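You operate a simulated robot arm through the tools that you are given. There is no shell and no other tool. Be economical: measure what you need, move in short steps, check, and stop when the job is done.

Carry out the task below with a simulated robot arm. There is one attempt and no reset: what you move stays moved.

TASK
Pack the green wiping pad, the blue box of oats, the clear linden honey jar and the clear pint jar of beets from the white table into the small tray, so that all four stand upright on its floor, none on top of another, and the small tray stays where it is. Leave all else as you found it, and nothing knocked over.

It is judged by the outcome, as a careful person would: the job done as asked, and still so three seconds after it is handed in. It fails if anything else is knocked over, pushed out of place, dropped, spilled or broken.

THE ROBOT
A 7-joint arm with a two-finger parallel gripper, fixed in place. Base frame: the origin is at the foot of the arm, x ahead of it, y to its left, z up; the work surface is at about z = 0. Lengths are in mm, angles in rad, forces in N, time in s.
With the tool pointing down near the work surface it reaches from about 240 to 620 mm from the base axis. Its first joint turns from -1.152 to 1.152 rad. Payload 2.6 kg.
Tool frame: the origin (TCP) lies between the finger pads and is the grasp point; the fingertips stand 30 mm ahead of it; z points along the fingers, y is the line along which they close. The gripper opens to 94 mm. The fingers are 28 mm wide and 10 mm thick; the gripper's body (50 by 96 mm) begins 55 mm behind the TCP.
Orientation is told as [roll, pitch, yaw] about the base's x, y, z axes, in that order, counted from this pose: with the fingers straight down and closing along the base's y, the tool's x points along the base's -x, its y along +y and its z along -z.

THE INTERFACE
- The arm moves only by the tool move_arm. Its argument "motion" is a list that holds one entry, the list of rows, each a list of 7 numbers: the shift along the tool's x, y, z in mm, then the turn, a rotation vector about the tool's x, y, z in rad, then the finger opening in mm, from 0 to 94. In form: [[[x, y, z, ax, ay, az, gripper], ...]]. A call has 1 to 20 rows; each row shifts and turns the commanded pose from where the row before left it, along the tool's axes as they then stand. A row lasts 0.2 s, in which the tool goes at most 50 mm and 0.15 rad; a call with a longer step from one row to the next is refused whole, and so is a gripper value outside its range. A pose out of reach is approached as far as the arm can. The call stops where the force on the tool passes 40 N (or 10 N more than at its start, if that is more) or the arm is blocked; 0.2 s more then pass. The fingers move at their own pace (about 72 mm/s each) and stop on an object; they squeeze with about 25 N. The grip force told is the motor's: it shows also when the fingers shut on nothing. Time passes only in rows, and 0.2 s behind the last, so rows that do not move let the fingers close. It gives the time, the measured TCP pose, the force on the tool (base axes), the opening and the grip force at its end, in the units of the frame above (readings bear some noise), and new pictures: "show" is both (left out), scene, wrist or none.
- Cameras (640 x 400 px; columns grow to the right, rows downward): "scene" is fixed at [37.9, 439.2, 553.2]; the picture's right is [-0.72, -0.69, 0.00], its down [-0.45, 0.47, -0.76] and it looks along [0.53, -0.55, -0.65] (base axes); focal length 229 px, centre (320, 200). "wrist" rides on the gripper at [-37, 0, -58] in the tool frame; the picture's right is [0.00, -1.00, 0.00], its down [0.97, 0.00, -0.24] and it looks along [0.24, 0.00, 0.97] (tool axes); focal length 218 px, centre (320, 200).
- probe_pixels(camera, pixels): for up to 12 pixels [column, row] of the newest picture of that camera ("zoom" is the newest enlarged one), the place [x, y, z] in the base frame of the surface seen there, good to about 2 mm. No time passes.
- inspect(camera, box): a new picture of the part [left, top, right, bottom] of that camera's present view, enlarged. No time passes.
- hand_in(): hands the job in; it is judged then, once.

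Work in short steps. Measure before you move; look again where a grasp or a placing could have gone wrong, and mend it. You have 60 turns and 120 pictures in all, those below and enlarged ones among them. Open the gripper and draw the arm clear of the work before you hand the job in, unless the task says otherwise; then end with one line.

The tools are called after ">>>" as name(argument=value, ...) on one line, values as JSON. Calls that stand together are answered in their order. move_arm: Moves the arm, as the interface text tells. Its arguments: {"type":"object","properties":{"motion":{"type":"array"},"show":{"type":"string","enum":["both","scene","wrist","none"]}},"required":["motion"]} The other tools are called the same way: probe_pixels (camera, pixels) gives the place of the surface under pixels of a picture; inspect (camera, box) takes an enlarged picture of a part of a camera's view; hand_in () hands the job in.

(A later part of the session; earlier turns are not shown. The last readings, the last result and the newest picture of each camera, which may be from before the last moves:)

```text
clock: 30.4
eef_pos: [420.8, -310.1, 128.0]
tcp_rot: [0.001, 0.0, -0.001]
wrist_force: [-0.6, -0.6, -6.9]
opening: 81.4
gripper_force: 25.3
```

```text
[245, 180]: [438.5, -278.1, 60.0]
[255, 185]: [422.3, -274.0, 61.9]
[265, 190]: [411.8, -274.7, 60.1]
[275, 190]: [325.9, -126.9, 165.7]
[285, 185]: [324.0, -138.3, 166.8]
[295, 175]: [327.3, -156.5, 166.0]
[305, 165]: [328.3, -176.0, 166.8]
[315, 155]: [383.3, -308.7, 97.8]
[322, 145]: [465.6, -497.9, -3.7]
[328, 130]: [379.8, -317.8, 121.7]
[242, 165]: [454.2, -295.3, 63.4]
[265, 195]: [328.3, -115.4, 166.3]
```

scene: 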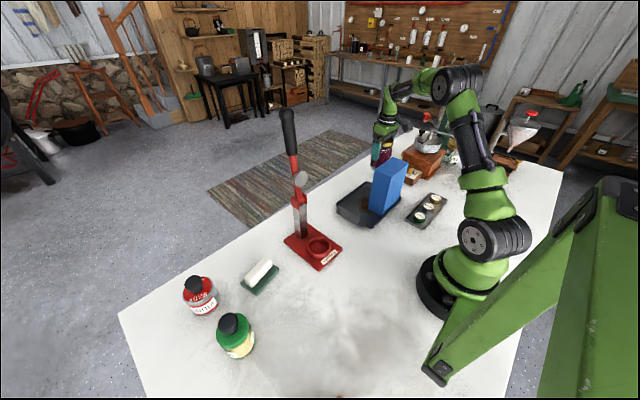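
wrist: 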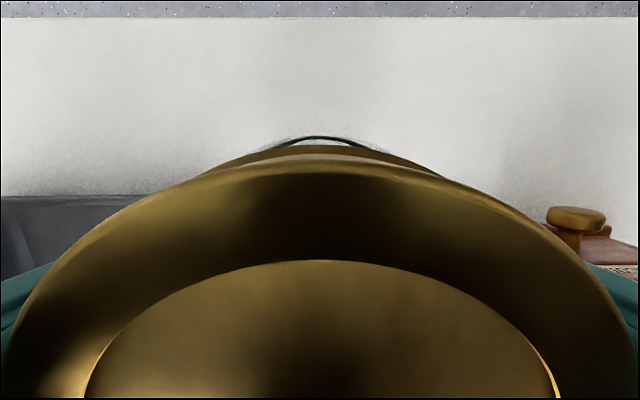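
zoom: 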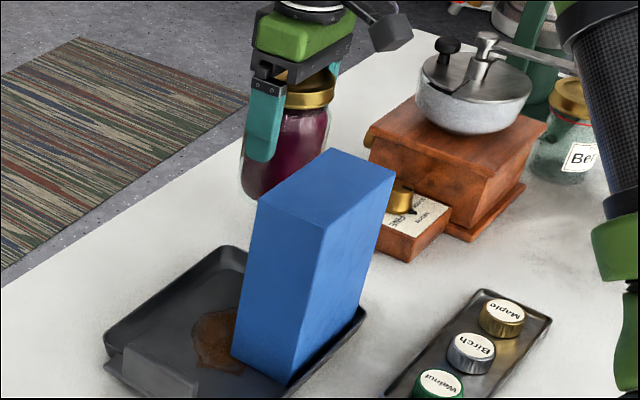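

The fit gives radius 37 and centre (420.5,-310.5), so it fits in 78 mm. I'll raise it, carry it above (371,-179) clear of the oats box, and check.

>>> move_arm(motion=[[[0, 0, -45, 0, 0, 0, 55], [0, 0, -15, 0, 0, 0, 55], [10, 33, 0, 0, 0, 0, 55], [10, 33, 0, 0, 0, 0, 55], [10, 33, 0, 0, 0, 0, 55], [5, 32, 0, 0, 0, 0, 55], [13, 0, 0, 0, 0, 0, 55], [0, 0, 0, 0, 0, 0, 55]]])

>>> inspect(camera="scene", box=[320, 120, 440, 220])

```text
clock: 32.2
eef_pos: [371.0, -180.5, 188.5]
tcp_rot: [0.001, 0.0, 0.002]
wrist_force: [0.7, 0.7, -7.1]
opening: 80.5
gripper_force: 25.0
```

scene: 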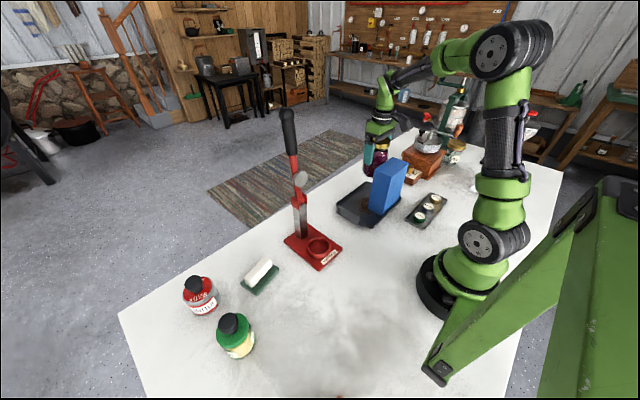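
wrist: 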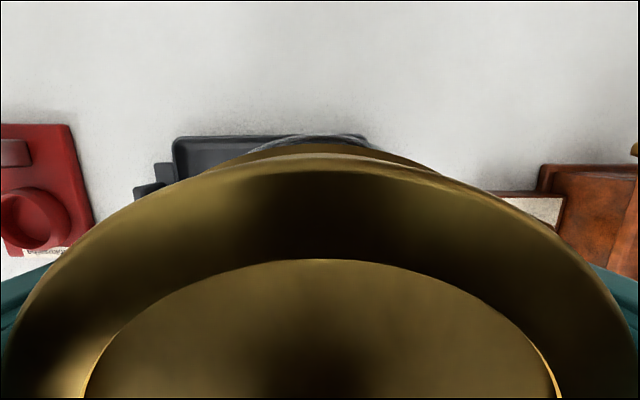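

```text
4.00 times, centred on (380, 170) of scene
```

zoom: 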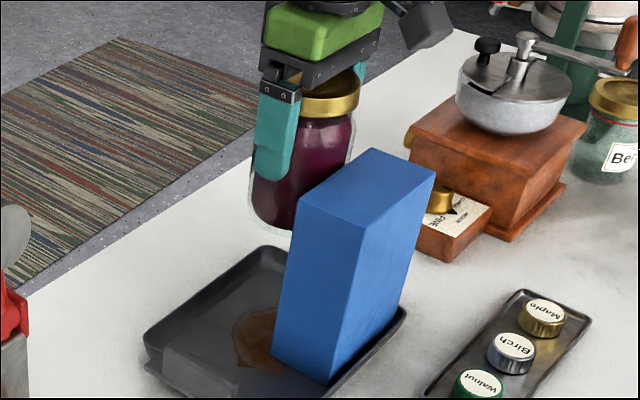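

>>> move_arm(motion=[[[-0.7, 1.5, 30, 0, 0, 0, 55], [0, 0, 30, 0, 0, 0, 55], [0, 0, 20, 0, 0, 0, 55], [0, 0, 9, 0, 0, 0, 55], [0, 0, 0, 0, 0, 0, 55]]])

>>> inspect(camera="scene", box=[320, 140, 420, 230])

```text
clock: 33.4
eef_pos: [374.3, -177.1, 98.7]
tcp_rot: [-0.001, 0.0, 0.0]
wrist_force: [-0.1, -0.8, -7.3]
opening: 80.8
gripper_force: 24.8
```

scene: 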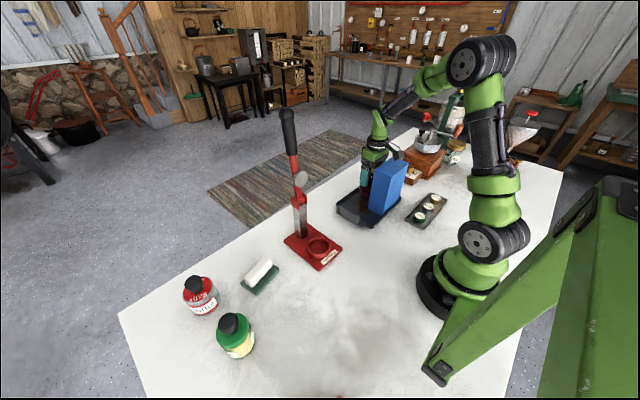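
wrist: 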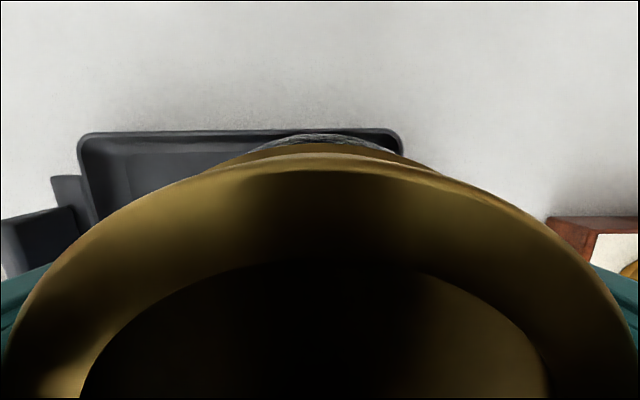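

```text
4.44 times, centred on (370, 185) of scene
```

zoom: 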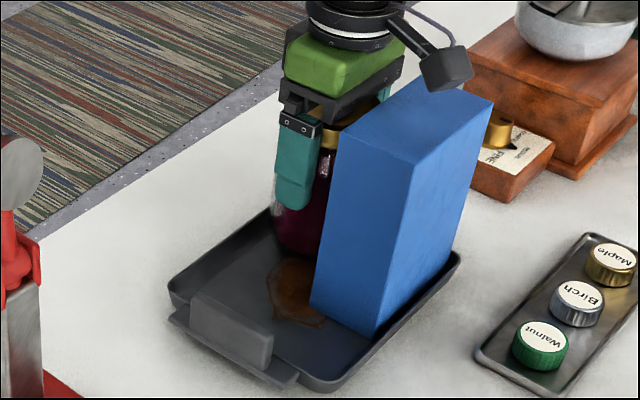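

Lowering drifted the pose to x 374.3, so I'll correct by -2.5 in x and then set it down.

>>> move_arm(motion=[[[2.5, -1, 0, 0, 0, 0, 55], [0, 0, 1.5, 0, 0, 0, 55], [0, 0, 1.5, 0, 0, 0, 55], [0, 0, 0, 0, 0, 0, 55]]], show="none")

```text
clock: 34.4
eef_pos: [371.3, -179.3, 95.9]
tcp_rot: [0.001, 0.0, 0.001]
wrist_force: [0.0, 0.0, -6.5]
opening: 81.1
gripper_force: 25.1
```

>>> move_arm(motion=[[[0, 0, 1, 0, 0, 0, 55], [0, 0, 1, 0, 0, 0, 55], [0, 0, 0, 0, 0, 0, 55]]], show="scene")

>>> inspect(camera="scene", box=[340, 160, 410, 220])

```text
clock: 35.2
eef_pos: [370.4, -177.6, 93.2]
tcp_rot: [0.001, -0.001, 0.0]
wrist_force: [-0.2, 0.0, -7.3]
opening: 81.0
gripper_force: 25.7
```

scene: 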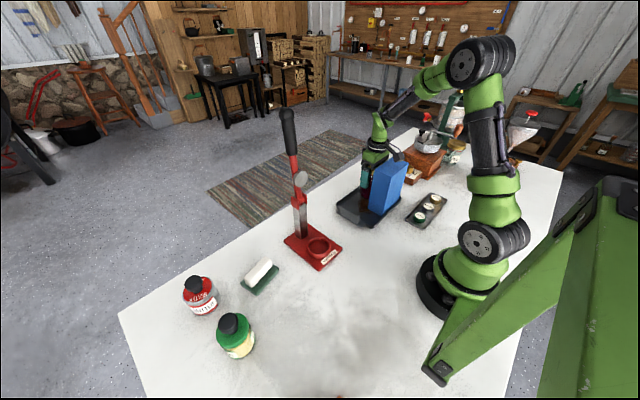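

```text
6.67 times, centred on (375, 190) of scene
```

zoom: 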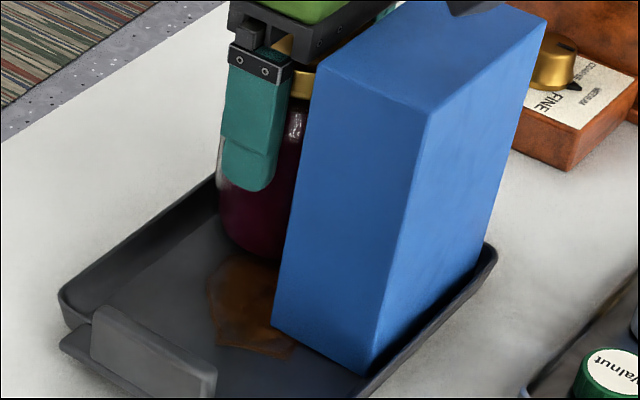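

Still hanging (-7.3 N), so I'll lower another 1-2 mm.

>>> move_arm(motion=[[[-0.7, 0, 1, 0, 0, 0, 55], [0, 0, 1, 0, 0, 0, 55], [0, 0, 0, 0, 0, 0, 55]]], show="none")

```text
clock: 36.0
eef_pos: [373.4, -179.5, 93.8]
tcp_rot: [-0.003, -0.005, -0.002]
wrist_force: [-6.9, 2.2, 16.0]
opening: 81.0
gripper_force: 25.0
```

It has touched down (+16 N). I'll release and rise straight up.

>>> move_arm(motion=[[[0, 0, -1, 0, 0, 0, 55], [0, 0, 0, 0, 0, 0, 90], [0, 0, 0, 0, 0, 0, 92], [0, 0, 0, 0, 0, 0, 92], [0, 0, -20, 0, 0, 0, 92], [0, 0, -40, 0, 0, 0, 92], [0, 0, -50, 0, 0, 0, 92], [0, 0, -50, 0, 0, 0, 92], [0, 0, -45, 0, 0, 0, 94], [0, 0, 0, 0, 0, 0, 94]]])

>>> inspect(camera="scene", box=[330, 140, 420, 230])

```text
clock: 38.2
eef_pos: [373.5, -178.9, 297.2]
tcp_rot: [0.0, -0.002, 0.0]
wrist_force: [-0.3, 0.7, 0.3]
opening: 94.1
gripper_force: 0.1
```

scene: 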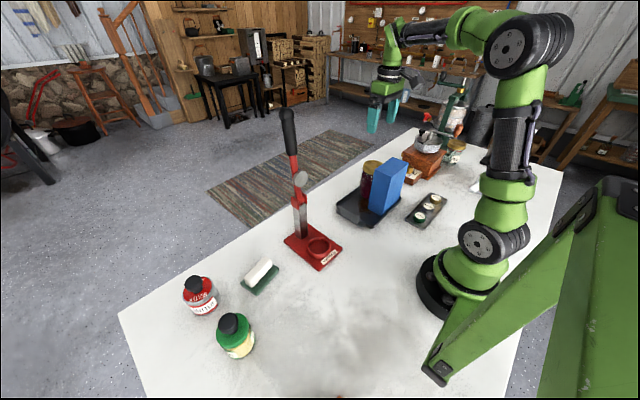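
wrist: 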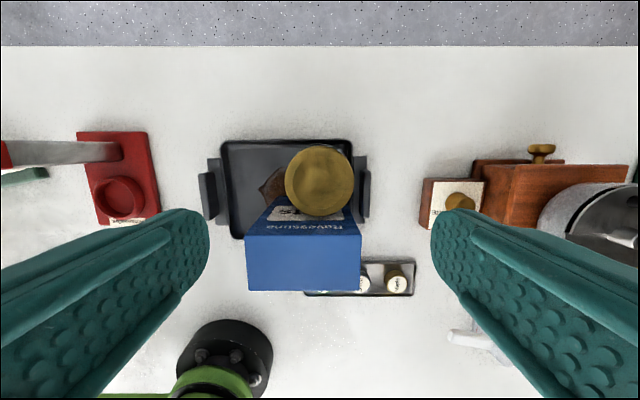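

```text
4.44 times, centred on (375, 185) of scene
```

zoom: 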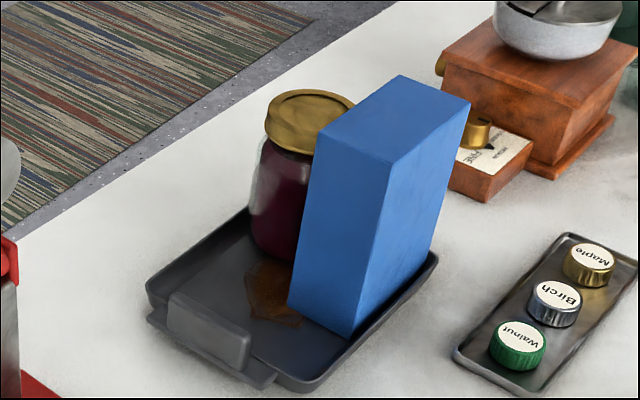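

I'll check that the jar stands level (lid height at opposite sides) and that the tray hasn't moved.

>>> probe_pixels(camera="wrist", pixels=[[290, 181], [350, 181], [320, 150], [320, 210], [225, 180], [228, 180], [234, 180], [300, 142], [270, 143], [250, 290], [355, 270], [240, 236]])

```text
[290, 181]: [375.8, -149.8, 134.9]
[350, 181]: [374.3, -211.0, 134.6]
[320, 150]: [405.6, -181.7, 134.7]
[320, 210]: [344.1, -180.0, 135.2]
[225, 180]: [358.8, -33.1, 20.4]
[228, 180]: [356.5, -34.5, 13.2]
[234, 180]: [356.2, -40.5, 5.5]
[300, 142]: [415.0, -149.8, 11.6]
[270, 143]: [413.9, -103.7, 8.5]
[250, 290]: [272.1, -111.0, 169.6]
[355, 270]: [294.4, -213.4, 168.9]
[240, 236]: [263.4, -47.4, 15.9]
```

The jar is level (lid z≈134.8 all round) and the tray and box are unchanged. Now for the pad: I'll retreat to x≈275, cross to y≈310 and then yaw to align with its handle.

>>> move_arm(motion=[[[49, 0, 0, 0, 0, 0, 94], [49, 0, 0, 0, 0, 0, 94], [0, 49, 0, 0, 0, 0, 94], [0, 49, 0, 0, 0, 0, 94], [0, 49, 0, 0, 0, 0, 94], [0, 49, 0, 0, 0, 0, 94], [0, 49, 0, 0, 0, 0, 94], [0, 49, 0, 0, 0, 0, 94], [0, 49, 0, 0, 0, 0, 94], [0, 49, 0, 0, 0, 0, 94], [0, 49, 0, 0, 0, 0, 94], [0, 49, 0, 0, 0, 0, 94], [0, 0, 0, 0, 0, 0, 94]]], show="none")

>>> move_arm(motion=[[[0, 0, 0, 0, 0, -0.147, 94], [0, 0, 0, 0, 0, -0.147, 94], [0, 0, 0, 0, 0, -0.147, 94], [0, 0, 0, 0, 0, -0.147, 94], [0, 0, 0, 0, 0, -0.147, 94], [0, 0, 0, 0, 0, -0.147, 94], [0, 0, 0, 0, 0, -0.147, 94], [0, 0, 0, 0, 0, -0.147, 94], [0, 0, 0, 0, 0, -0.147, 94], [0, 0, 0, 0, 0, -0.147, 94], [0, 0, 0, 0, 0, -0.147, 94], [0, 0, 0, 0, 0, -0.147, 94], [0, 0, 0, 0, 0, 0, 60]]])

```text
clock: 41.0
eef_pos: [275.4, 311.0, 297.4]
tcp_rot: [0.0, 0.001, 0.0]
wrist_force: [0.2, -0.3, -0.1]
opening: 93.9
gripper_force: 0.0
```

```text
clock: 43.8
eef_pos: [273.9, 309.5, 298.6]
tcp_rot: [0.001, 0.0, 1.764]
wrist_force: [0.3, 0.1, -0.2]
opening: 60.2
gripper_force: 0.1
```

scene: 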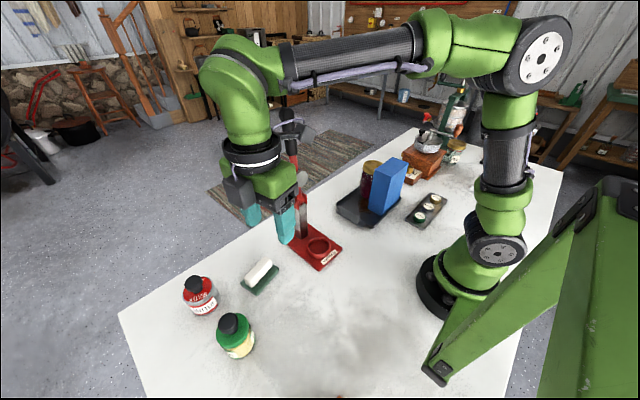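
wrist: 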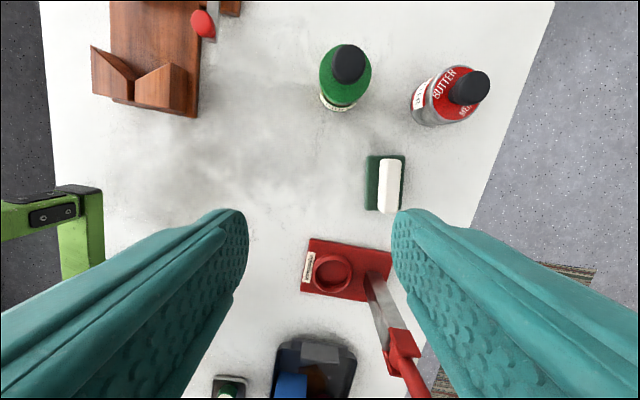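

The pad is aligned with the image axes. I'll probe the handle, then move above it.

>>> probe_pixels(camera="wrist", pixels=[[379, 185], [400, 185], [390, 160], [390, 211], [389, 185], [367, 158], [404, 158], [368, 208], [402, 208]])

>>> move_arm(motion=[[[10, -45, 0, 0, 0, 0, 60], [9.5, -45, 0, 0, 0, 0, 60], [0, -13, 0, 0, 0, 0, 60], [0, 0, 49, 0, 0, 0, 60], [0, 0, 49, 0, 0, 0, 60], [0, 0, 0, 0, 0, 0, 60]]])

```text
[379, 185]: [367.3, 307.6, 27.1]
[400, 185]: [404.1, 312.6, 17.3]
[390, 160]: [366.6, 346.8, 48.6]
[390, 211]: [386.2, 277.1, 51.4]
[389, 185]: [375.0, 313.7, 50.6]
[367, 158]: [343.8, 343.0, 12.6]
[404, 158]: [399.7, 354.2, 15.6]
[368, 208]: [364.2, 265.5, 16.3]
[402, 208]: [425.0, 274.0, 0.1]
```

```text
clock: 45.2
eef_pos: [378.6, 311.8, 202.3]
tcp_rot: [-0.001, 0.001, 1.762]
wrist_force: [-0.2, -0.3, -0.1]
opening: 60.1
gripper_force: 0.1
```

scene: 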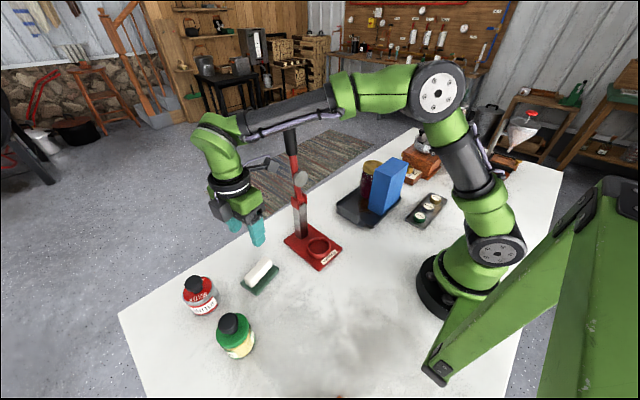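
wrist: 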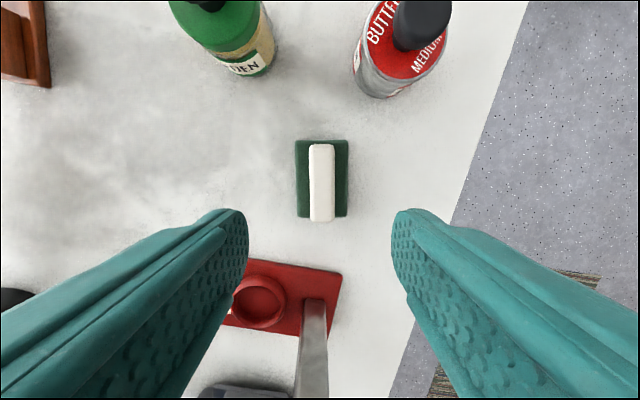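

Centred. I'll descend to z≈51, with the tips about 5 mm above the pad's base, and check.

>>> move_arm(motion=[[[0, 0, 49, 0, 0, 0, 60], [0, 0, 49, 0, 0, 0, 60], [0, 0, 40, 0, 0, 0, 60], [0, 0, 11, 0, 0, 0, 60], [0, 0, 0, 0, 0, 0, 60]]])

>>> inspect(camera="scene", box=[210, 210, 310, 310])

```text
clock: 46.4
eef_pos: [379.4, 311.3, 49.4]
tcp_rot: [0.0, 0.0, 1.763]
wrist_force: [0.3, 0.0, -0.1]
opening: 60.0
gripper_force: 0.1
```

scene: 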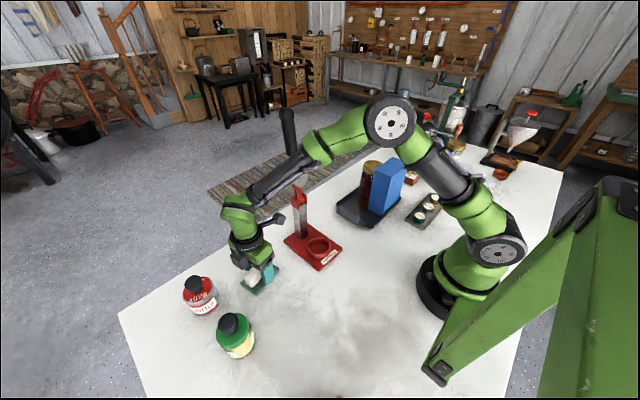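
wrist: 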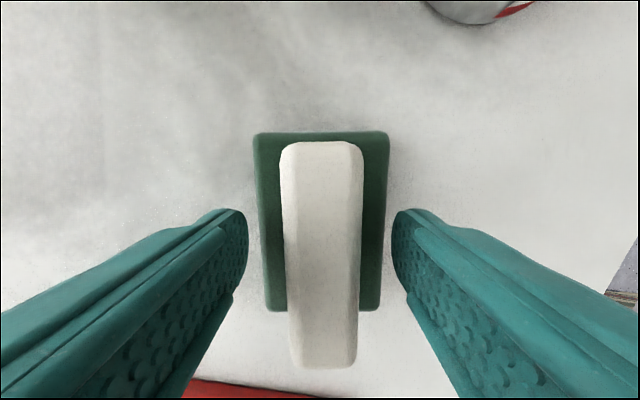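

```text
4.00 times, centred on (260, 260) of scene
```

zoom: 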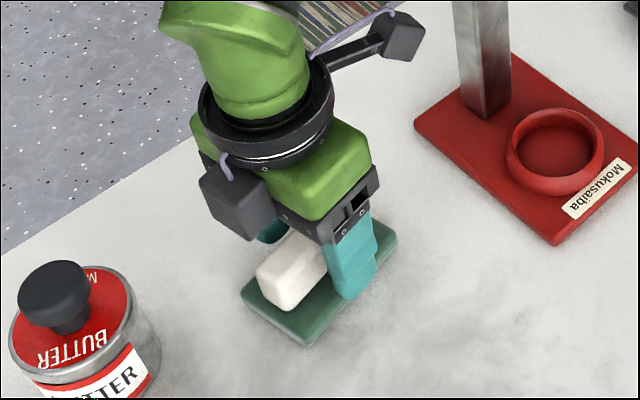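

Well aligned, so I'll close and lift.

>>> move_arm(motion=[[[0, 0, 0, 0, 0, 0, 35], [0, 0, 0, 0, 0, 0, 10], [0, 0, 0, 0, 0, 0, 10], [0, 0, 0, 0, 0, 0, 10], [0, 0, -20, 0, 0, 0, 10], [0, 0, -30, 0, 0, 0, 10], [0, 0, 0, 0, 0, 0, 10]]])

>>> inspect(camera="scene", box=[210, 210, 310, 310])

```text
clock: 48.0
eef_pos: [380.0, 312.9, 102.1]
tcp_rot: [0.001, 0.0, 1.763]
wrist_force: [-0.2, 0.0, -1.1]
opening: 28.6
gripper_force: 24.8
```

scene: 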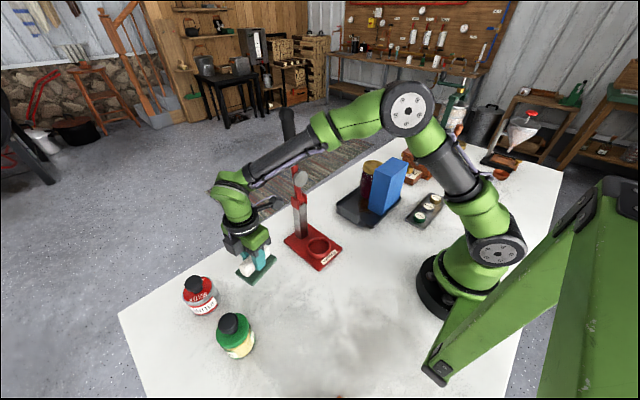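
wrist: 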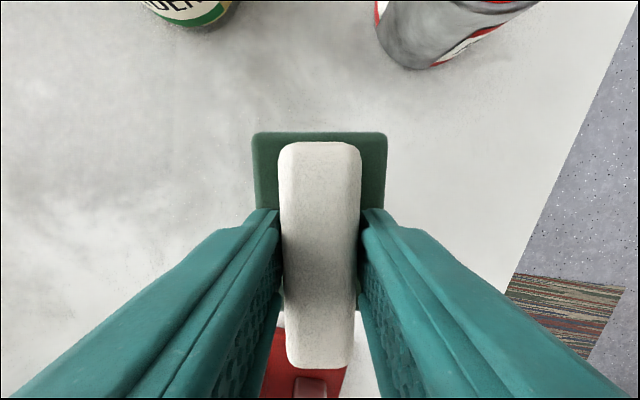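

```text
4.00 times, centred on (260, 260) of scene
```

zoom: 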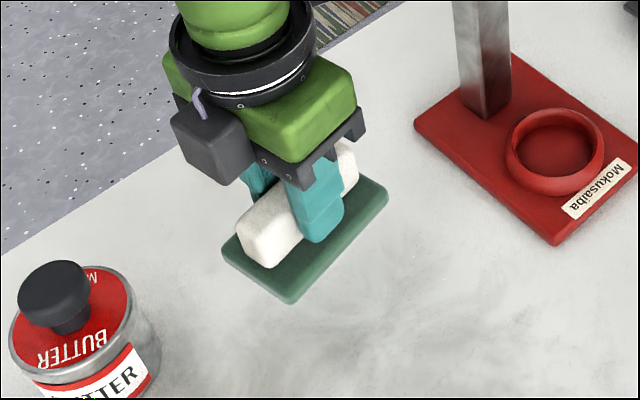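

The pad is held level. I'll raise it, retreat to x≈275, square the yaw to 90° and cross toward the tray.

>>> move_arm(motion=[[[0, 0, -49, 0, 0, 0, 10], [0, 0, -49, 0, 0, 0, 10], [0, 0, -49, 0, 0, 0, 10], [-10, 45, 0, 0, 0, 0, 10], [-10, 45, 0, 0, 0, 0, 10], [0, 13, 0, 0, 0, 0.096, 10], [0, 0, 0, 0, 0, 0.096, 10], [49, 0, 0, 0, 0, 0, 10], [49, 0, 0, 0, 0, 0, 10], [49, 0, 0, 0, 0, 0, 10], [49, 0, 0, 0, 0, 0, 10], [49, 0, 0, 0, 0, 0, 10], [49, 0, 0, 0, 0, 0, 10], [49, 0, 0, 0, 0, 0, 10], [49, 0, 0, 0, 0, 0, 10], [0, 0, 0, 0, 0, 0, 10]]])

```text
clock: 51.4
eef_pos: [275.4, -80.8, 249.3]
tcp_rot: [0.001, 0.0, 1.569]
wrist_force: [0.3, -0.2, -0.5]
opening: 28.8
gripper_force: 25.0
```

scene: 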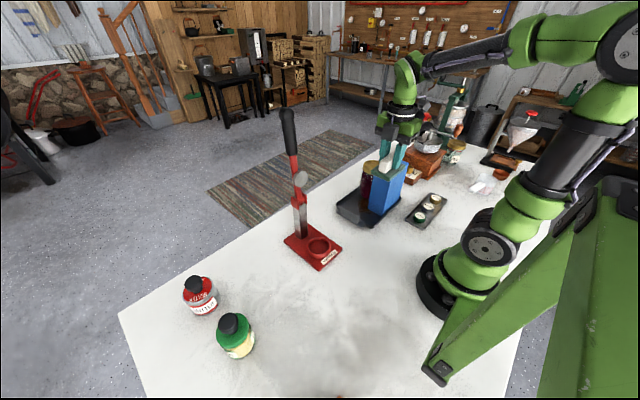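
wrist: 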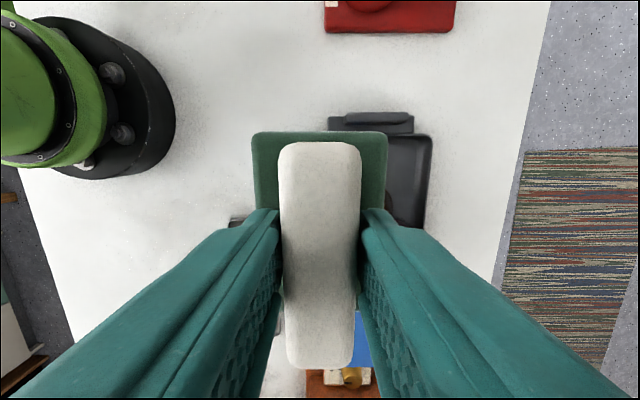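

>>> move_arm(motion=[[[5, -49, 0, 0, 0, 0, 10], [0.7, -49, 0, 0, 0, 0, 10], [0, -9, 0, 0, 0, 0, 10], [0, 0, 45, 0, 0, 0, 10], [0, 0, 0, 0, 0, 0, 10]]])

>>> probe_pixels(camera="wrist", pixels=[[256, 136], [385, 136], [320, 134], [320, 148], [320, 360], [256, 200], [384, 200]])

```text
clock: 52.6
eef_pos: [378.6, -85.1, 201.8]
tcp_rot: [0.0, -0.001, 1.572]
wrist_force: [0.0, 0.0, -0.9]
opening: 28.6
gripper_force: 24.8
```

scene: 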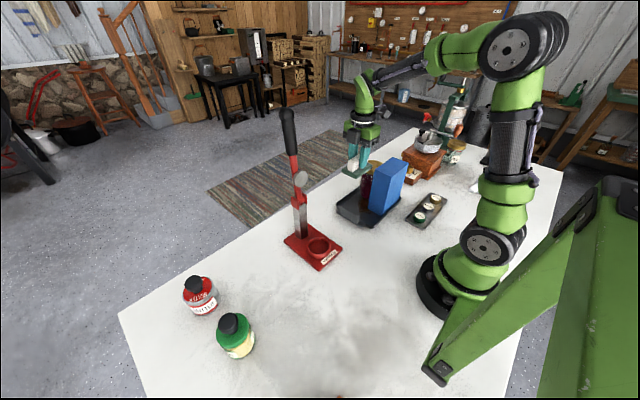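
wrist: 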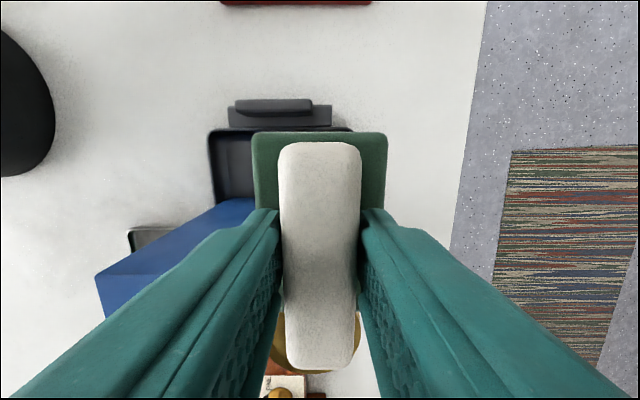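

```text
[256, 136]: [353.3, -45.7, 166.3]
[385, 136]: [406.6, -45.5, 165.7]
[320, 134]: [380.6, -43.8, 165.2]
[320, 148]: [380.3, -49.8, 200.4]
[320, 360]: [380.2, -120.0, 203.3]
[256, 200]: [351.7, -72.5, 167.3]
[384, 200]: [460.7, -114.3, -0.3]
```

The pad's centre is about 1.4 mm +x of the TCP. I'll lower to just above the rim and correct any drift there, since the gripper body passes close to the oats corner.

>>> move_arm(motion=[[[-0.5, 0, 40, 0, 0, 0, 10], [0, 0, 40, 0, 0, 0, 10], [0, 0, 0, 0, 0, 0, 10]]])

>>> inspect(camera="scene", box=[330, 130, 420, 230])

>>> probe_pixels(camera="wrist", pixels=[[256, 136], [385, 136], [320, 134]])

```text
clock: 53.4
eef_pos: [381.3, -85.5, 121.7]
tcp_rot: [0.001, 0.001, 1.571]
wrist_force: [0.4, -0.1, -0.5]
opening: 28.8
gripper_force: 24.7
```

scene: 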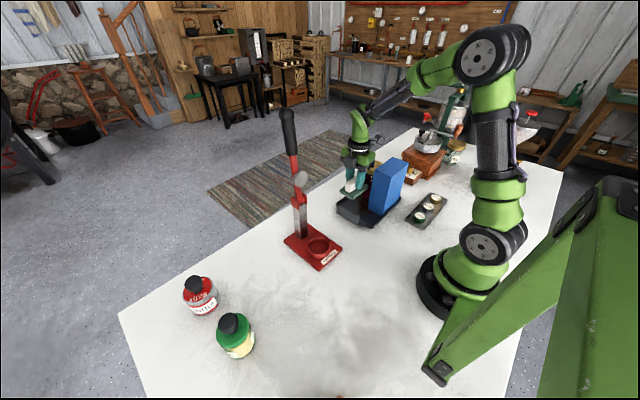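
wrist: 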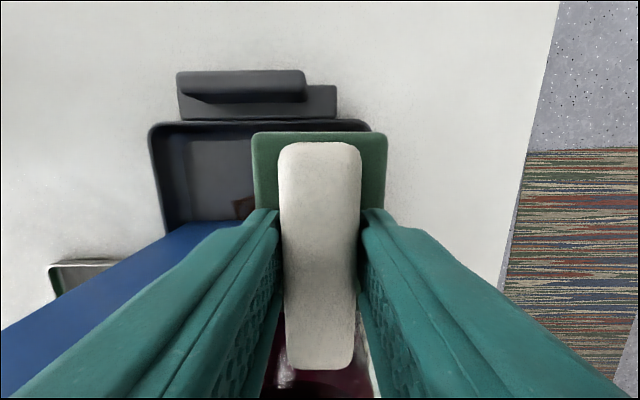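

```text
4.00 times, centred on (375, 180) of scene
```

zoom: 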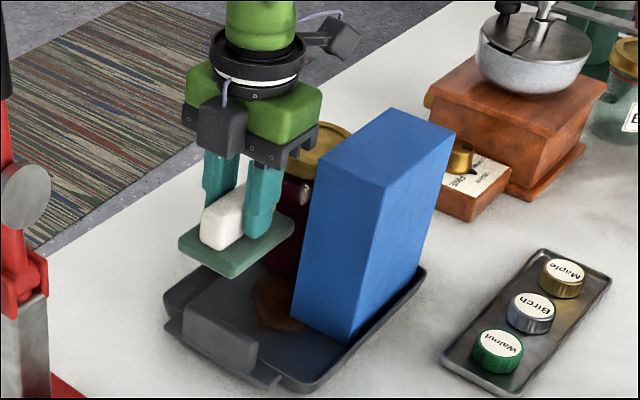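

```text
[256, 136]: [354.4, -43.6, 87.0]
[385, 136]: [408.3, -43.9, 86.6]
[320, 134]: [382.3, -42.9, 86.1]
```

>>> move_arm(motion=[[[0.5, 0, 30, 0, 0, 0, 10], [0, 0, 25, 0, 0, 0, 10], [0, 0, 0, 0, 0, 0, 10]]])

>>> inspect(camera="scene", box=[330, 130, 420, 230])

>>> probe_pixels(camera="wrist", pixels=[[256, 136], [385, 136], [320, 134]])

```text
clock: 54.2
eef_pos: [381.2, -85.6, 68.5]
tcp_rot: [-0.001, -0.001, 1.572]
wrist_force: [0.8, -0.1, -0.1]
opening: 28.5
gripper_force: 25.9
```

scene: 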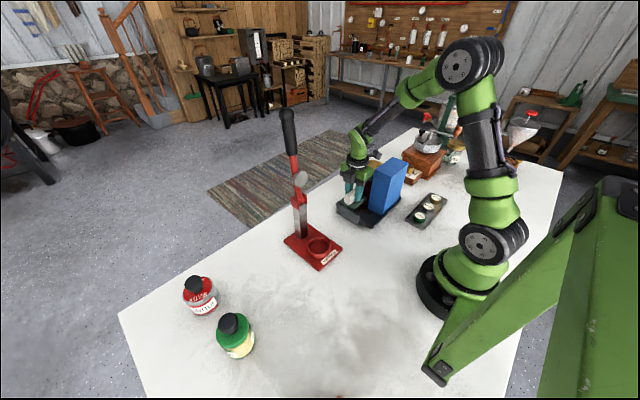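
wrist: 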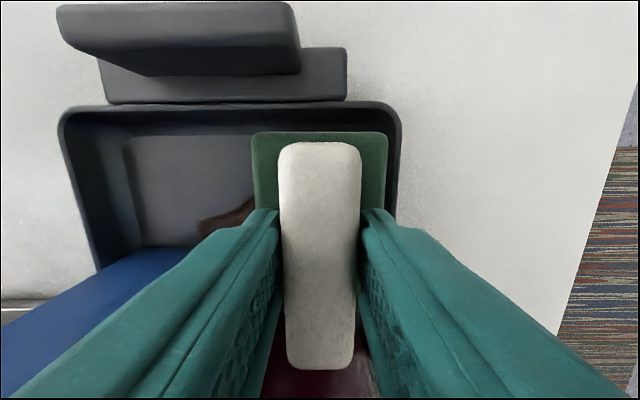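

```text
4.00 times, centred on (375, 180) of scene
```

zoom: 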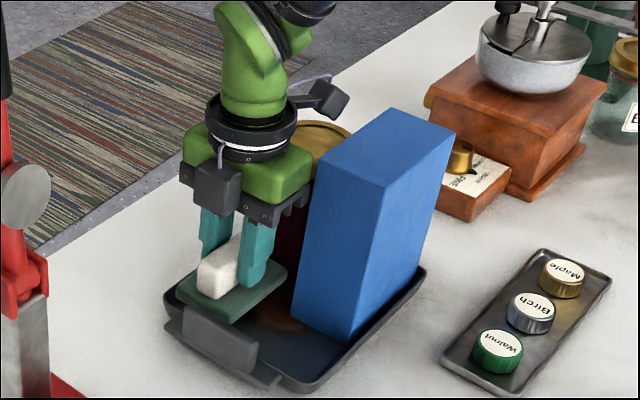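

```text
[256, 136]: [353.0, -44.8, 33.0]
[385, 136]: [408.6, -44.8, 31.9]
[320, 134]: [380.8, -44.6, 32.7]
```

>>> probe_pixels(camera="wrist", pixels=[[180, 120], [180, 128], [180, 133], [180, 138], [180, 145], [180, 160], [392, 180], [396, 180], [240, 145]])

>>> move_arm(motion=[[[0, 0, 8, 0, 0, 0, 10], [0, 0, 3, 0, 0, 0, 10], [0, 0, 0, 0, 0, 0, 10]]], show="none")

```text
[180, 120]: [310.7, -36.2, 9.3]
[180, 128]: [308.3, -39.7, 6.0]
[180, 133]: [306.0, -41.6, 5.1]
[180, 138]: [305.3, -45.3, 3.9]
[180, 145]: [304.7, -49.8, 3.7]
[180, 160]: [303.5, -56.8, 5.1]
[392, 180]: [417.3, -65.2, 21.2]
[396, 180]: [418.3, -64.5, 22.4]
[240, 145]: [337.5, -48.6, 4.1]
```

```text
clock: 55.0
eef_pos: [381.1, -85.0, 58.5]
tcp_rot: [0.001, -0.001, 1.569]
wrist_force: [-0.8, 0.7, -0.7]
opening: 28.9
gripper_force: 25.4
```

>>> move_arm(motion=[[[0.5, 0, 2, 0, 0, 0, 10], [0, 0, 1.5, 0, 0, 0, 10], [0, 0, 0, 0, 0, 0, 10]]], show="none")

```text
clock: 55.8
eef_pos: [381.2, -87.3, 55.4]
tcp_rot: [-0.001, -0.001, 1.571]
wrist_force: [-4.5, -0.3, 15.0]
opening: 28.6
gripper_force: 24.3
```

Contact at z 55.4, slightly above the expected 54. I'll check that the pad isn't riding on the far wall before releasing.

>>> move_arm(motion=[[[0, 0, 0, 0, 0, 0, 10]]])

>>> probe_pixels(camera="wrist", pixels=[[258, 138], [384, 138], [320, 135], [258, 195], [382, 195], [390, 160], [394, 160], [398, 160]])

>>> inspect(camera="wrist", box=[220, 80, 440, 220])

```text
clock: 56.2
eef_pos: [382.6, -87.1, 54.3]
tcp_rot: [-0.002, 0.0, 1.57]
wrist_force: [-4.8, 0.3, 19.4]
opening: 28.3
gripper_force: 25.0
```

scene: 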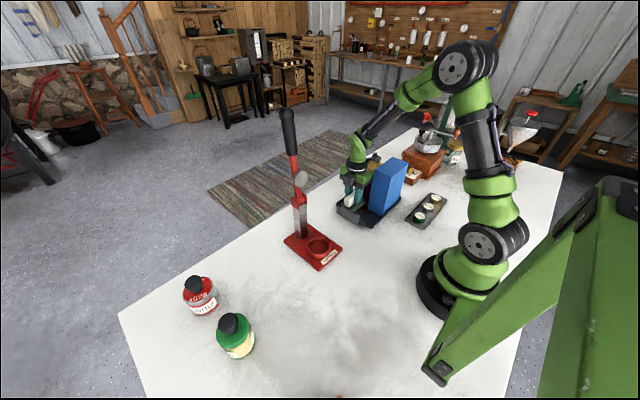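
wrist: 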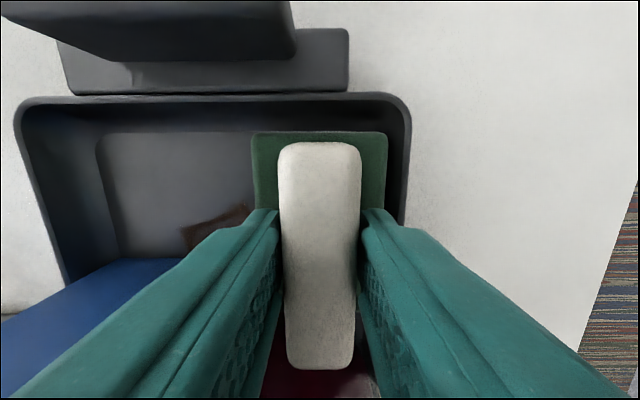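

```text
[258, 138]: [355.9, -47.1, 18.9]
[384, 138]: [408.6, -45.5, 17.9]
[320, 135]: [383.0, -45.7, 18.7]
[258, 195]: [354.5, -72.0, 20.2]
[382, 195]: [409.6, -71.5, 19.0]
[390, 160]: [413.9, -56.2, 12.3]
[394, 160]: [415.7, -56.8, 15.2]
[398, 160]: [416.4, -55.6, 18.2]
```

```text
2.86 times, centred on (330, 150) of wrist
```

zoom: 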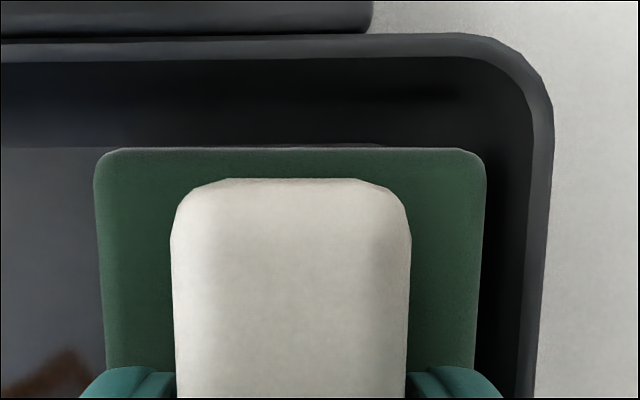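

The pad lies flat (z≈19 all round). I'll release with a modest opening and rise.

>>> move_arm(motion=[[[0, 0, -1, 0, 0, 0, 10], [0, 0, 0, 0, 0, 0, 42], [0, 0, 0, 0, 0, 0, 42], [0, 0, -10, 0, 0, 0, 42], [0, 0, -30, 0, 0, 0, 42], [0, 0, -49, 0, 0, 0, 42], [0, 0, -49, 0, 0, 0, 42], [0, 0, -49, 0, 0, 0, 42], [0, 0, -30, 0, 0, 0, 42], [0, 0, 0, 0, 0, 0, 94]]])

>>> inspect(camera="scene", box=[330, 140, 420, 230])

```text
clock: 58.4
eef_pos: [382.9, -85.4, 272.1]
tcp_rot: [0.0, 0.002, 1.57]
wrist_force: [0.4, 0.2, -0.3]
opening: 94.2
gripper_force: 0.1
```

scene: 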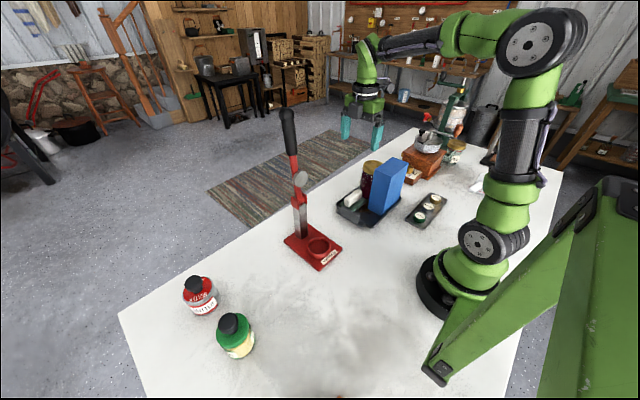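
wrist: 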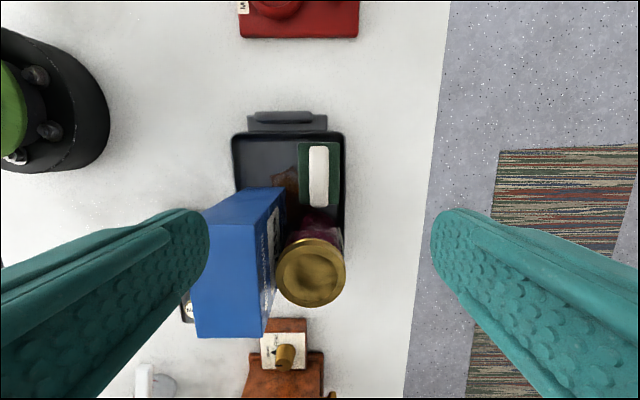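

```text
4.44 times, centred on (375, 185) of scene
```

zoom: 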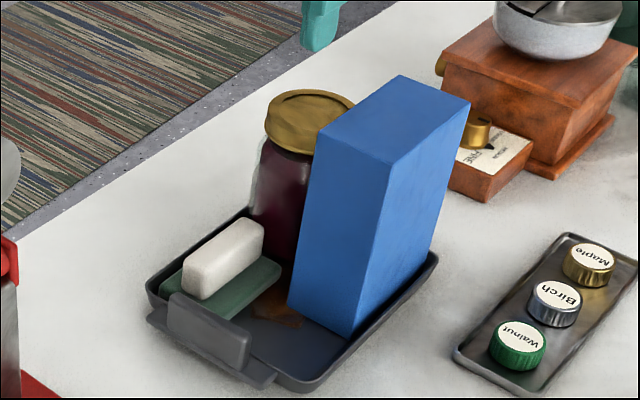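

The pad is placed. Now for the honey: I'll retreat to x≈278 and travel to above (280,430).

>>> move_arm(motion=[[[0, 49, 0, 0, 0, 0, 94], [0, 49, 0, 0, 0, 0, 94], [0, 5, 0, 0, 0, 0, 94], [-47, 0, 0, 0, 0, 0, 94], [-47, 0, 0, 0, 0, 0, 94], [-47, 0, 0, 0, 0, 0, 94], [-47, 0, 0, 0, 0, 0, 94], [-47, 0, 0, 0, 0, 0, 94], [-47, 0, 0, 0, 0, 0, 94], [-47, 0, 0, 0, 0, 0, 94], [-47, 0, 0, 0, 0, 0, 94], [-47, 0, 0, 0, 0, 0, 94], [-47, 0, 0, 0, 0, 0, 94], [-44, 0, 0, 0, 0, 0, 94], [0, 0, 0, 0, 0, 0, 84], [0, 0, 0, 0, 0, 0, 84]]])

```text
clock: 61.8
eef_pos: [276.5, 427.3, 271.1]
tcp_rot: [-0.001, -0.001, 1.572]
wrist_force: [0.8, 0.8, 0.2]
opening: 84.0
gripper_force: 0.0
```

scene: 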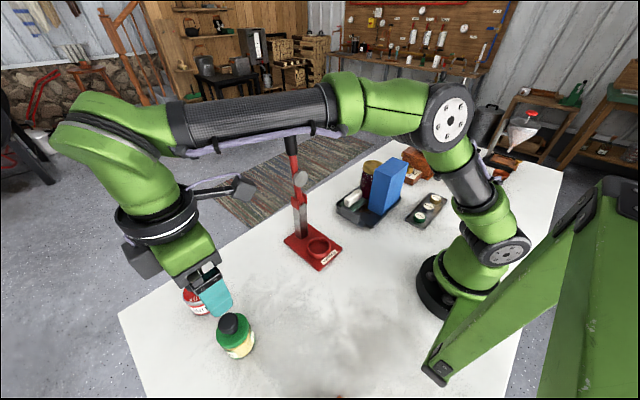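
wrist: 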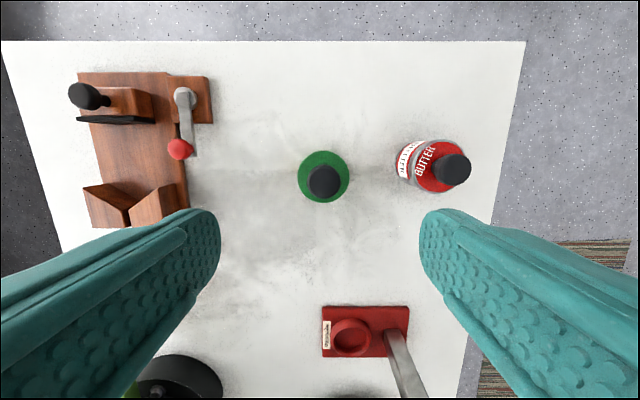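

>>> probe_pixels(camera="wrist", pixels=[[300, 176], [348, 176], [324, 152], [321, 201], [324, 182], [400, 165], [450, 165], [187, 190]])

```text
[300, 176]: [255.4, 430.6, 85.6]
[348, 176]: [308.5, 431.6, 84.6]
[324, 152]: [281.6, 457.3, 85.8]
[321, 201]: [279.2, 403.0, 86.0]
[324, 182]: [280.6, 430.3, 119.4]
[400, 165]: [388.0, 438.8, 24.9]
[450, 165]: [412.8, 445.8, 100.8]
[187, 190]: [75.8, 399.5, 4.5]
```

The honey is centred at (281.5,430.3). I'll adjust and descend in two stages.

>>> move_arm(motion=[[[-3, -4.5, 0, 0, 0, 0, 84], [0, 0, 49, 0, 0, 0, 84], [0, 0, 49, 0, 0, 0, 84], [0, 0, 42, 0, 0, 0, 84], [0, 0, 0, 0, 0, 0, 84]]], show="wrist")

```text
clock: 63.0
eef_pos: [278.5, 430.5, 134.3]
tcp_rot: [-0.001, 0.0, 1.571]
wrist_force: [0.1, 0.2, -0.5]
opening: 83.9
gripper_force: 0.1
```

wrist: 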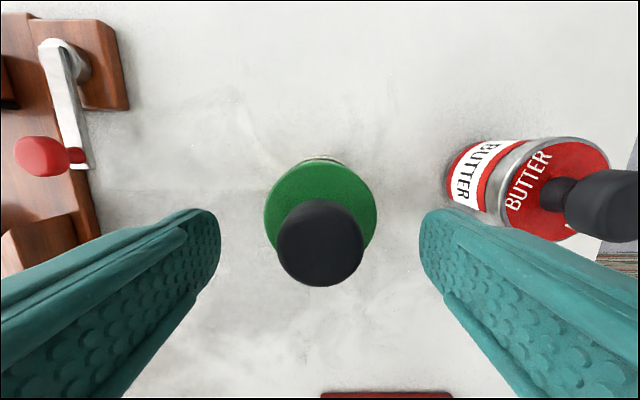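

>>> move_arm(motion=[[[0, 0, 35, 0, 0, 0, 84], [0, 0, 20, 0, 0, 0, 84], [0, 0, 6, 0, 0, 0, 84], [0, 0, 0, 0, 0, 0, 84]]])

>>> inspect(camera="scene", box=[180, 240, 300, 370])

```text
clock: 64.0
eef_pos: [282.6, 428.7, 70.8]
tcp_rot: [-0.002, 0.0, 1.571]
wrist_force: [0.6, -1.2, -0.2]
opening: 84.1
gripper_force: 0.0
```

scene: 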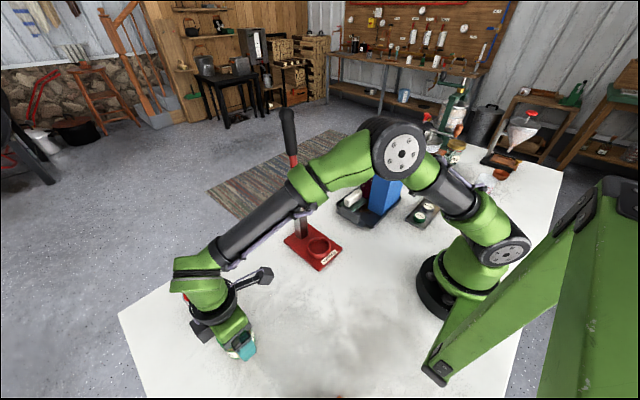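
wrist: 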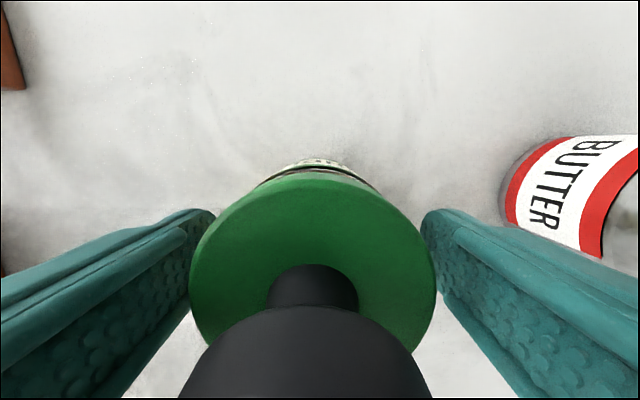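

```text
3.08 times, centred on (240, 305) of scene
```

zoom: 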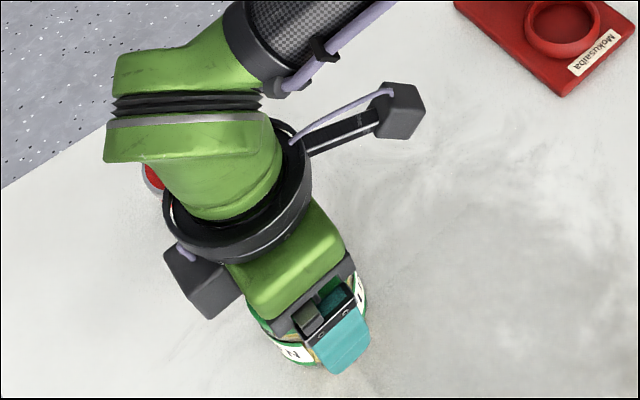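

The jar is about 2 mm to the -x side, so I'll nudge, close and lift.

>>> move_arm(motion=[[[0, 1.5, 0, 0, 0, 0, 75], [0, 0, 0, 0, 0, 0, 50], [0, 0, 0, 0, 0, 0, 40], [0, 0, 0, 0, 0, 0, 40], [0, 0, 0, 0, 0, 0, 40], [0, 0, -20, 0, 0, 0, 40], [0, 0, -30, 0, 0, 0, 40], [0, 0, 0, 0, 0, 0, 40]]])

>>> inspect(camera="scene", box=[180, 240, 300, 370])

```text
clock: 65.8
eef_pos: [279.4, 430.9, 119.7]
tcp_rot: [0.001, 0.001, 1.57]
wrist_force: [0.1, 0.2, -3.6]
opening: 60.4
gripper_force: 25.4
```

scene: 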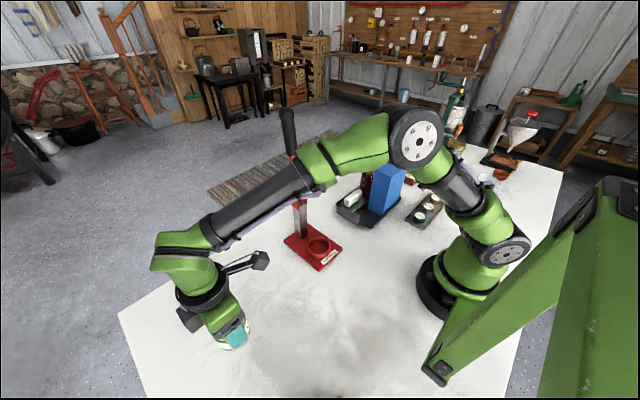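
wrist: 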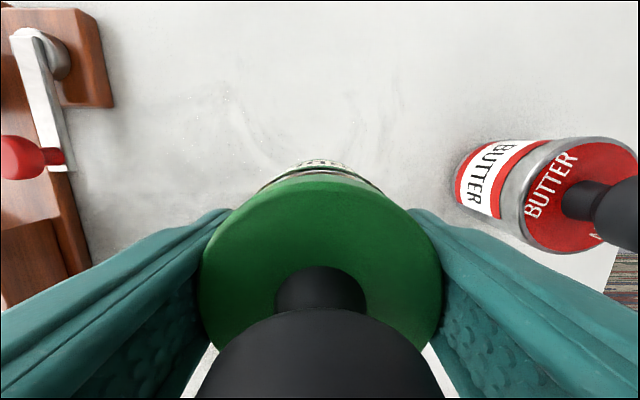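

```text
3.08 times, centred on (240, 305) of scene
```

zoom: 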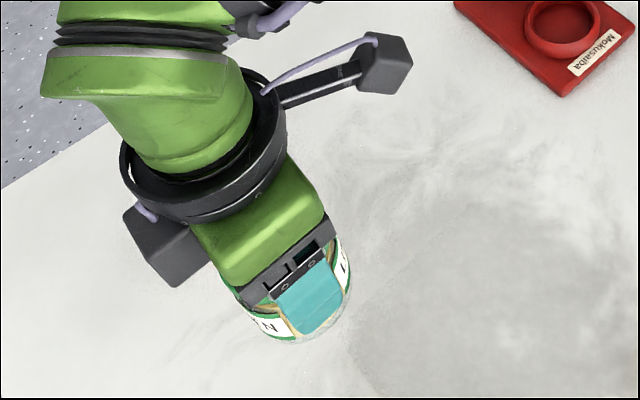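

The honey is held. The stalk on the wrist (zoom (385,65)) points toward -y and could pass over the oats, so I'll measure its height relative to the TCP.

>>> probe_pixels(camera="zoom", pixels=[[385, 75], [370, 85], [400, 85], [330, 90], [300, 100], [310, 205], [270, 120], [160, 230]])

>>> move_arm(motion=[[[0, 0, -49, 0, 0, 0, 40], [0, 0, -49, 0, 0, 0, 40], [0, 0, -40, 0, 0, 0, 40], [48, 0, 0, 0, 0, 0, 40], [48, 0, 0, 0, 0, 0, 40], [48, 0, 0, 0, 0, 0, 40], [48, 0, 0, 0, 0, 0, 40], [48, 0, 0, 0, 0, 0, 40], [48, 0, 0, 0, 0, 0, 40], [48, 0, 0, 0, 0, 0, 40], [48, 0, 0, 0, 0, 0, 40], [48, 0, 0, 0, 0, 0, 40], [48, 0, 0, 0, 0, 0, 40], [27, -22, 0, 0, 0, 0, 40], [0, 0, 0, 0, 0, 0, 40]]])

```text
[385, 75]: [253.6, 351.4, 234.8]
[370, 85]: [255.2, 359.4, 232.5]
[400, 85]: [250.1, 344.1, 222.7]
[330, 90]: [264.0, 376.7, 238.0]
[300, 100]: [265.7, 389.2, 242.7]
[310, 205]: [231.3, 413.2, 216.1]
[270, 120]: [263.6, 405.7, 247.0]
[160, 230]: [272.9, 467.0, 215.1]
```

```text
clock: 69.0
eef_pos: [303.6, -75.6, 261.0]
tcp_rot: [0.001, -0.001, 1.571]
wrist_force: [-0.4, 0.6, -4.6]
opening: 60.3
gripper_force: 25.1
```

scene: 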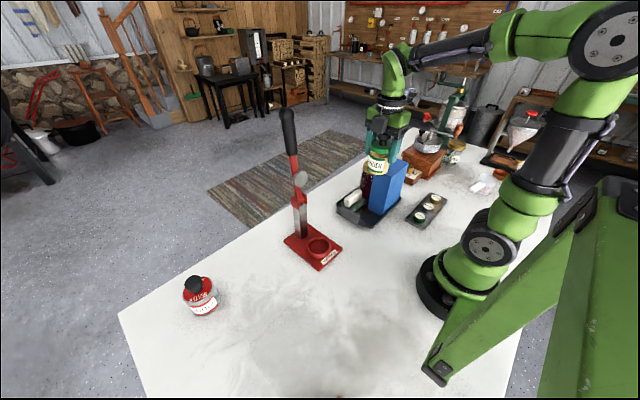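
wrist: 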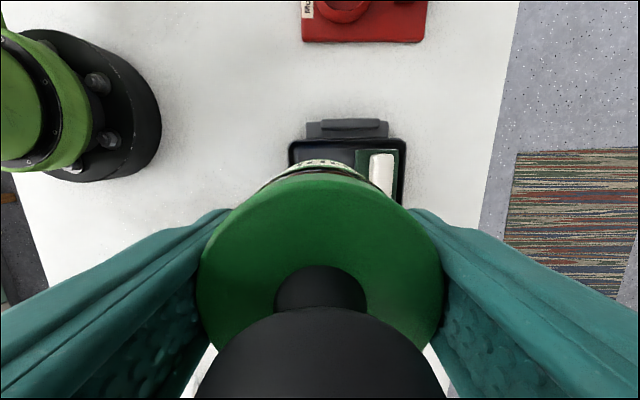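

The stalk sits about (−26,−80) from the TCP and would lie over the oats (top z 169) when I place the honey. I'll get its lowest point exactly.

>>> inspect(camera="scene", box=[360, 70, 440, 150])

```text
5.00 times, centred on (400, 110) of scene
5 turns are left
```

zoom: 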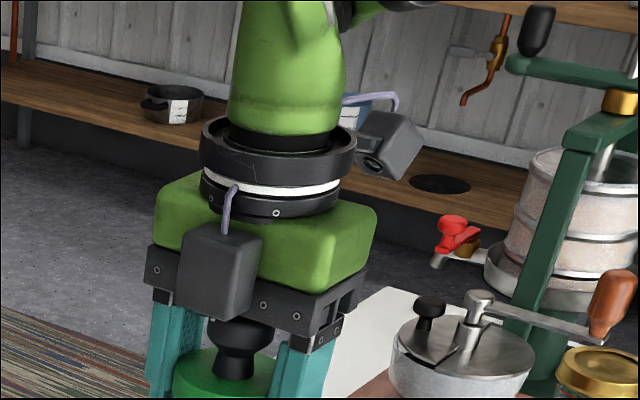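

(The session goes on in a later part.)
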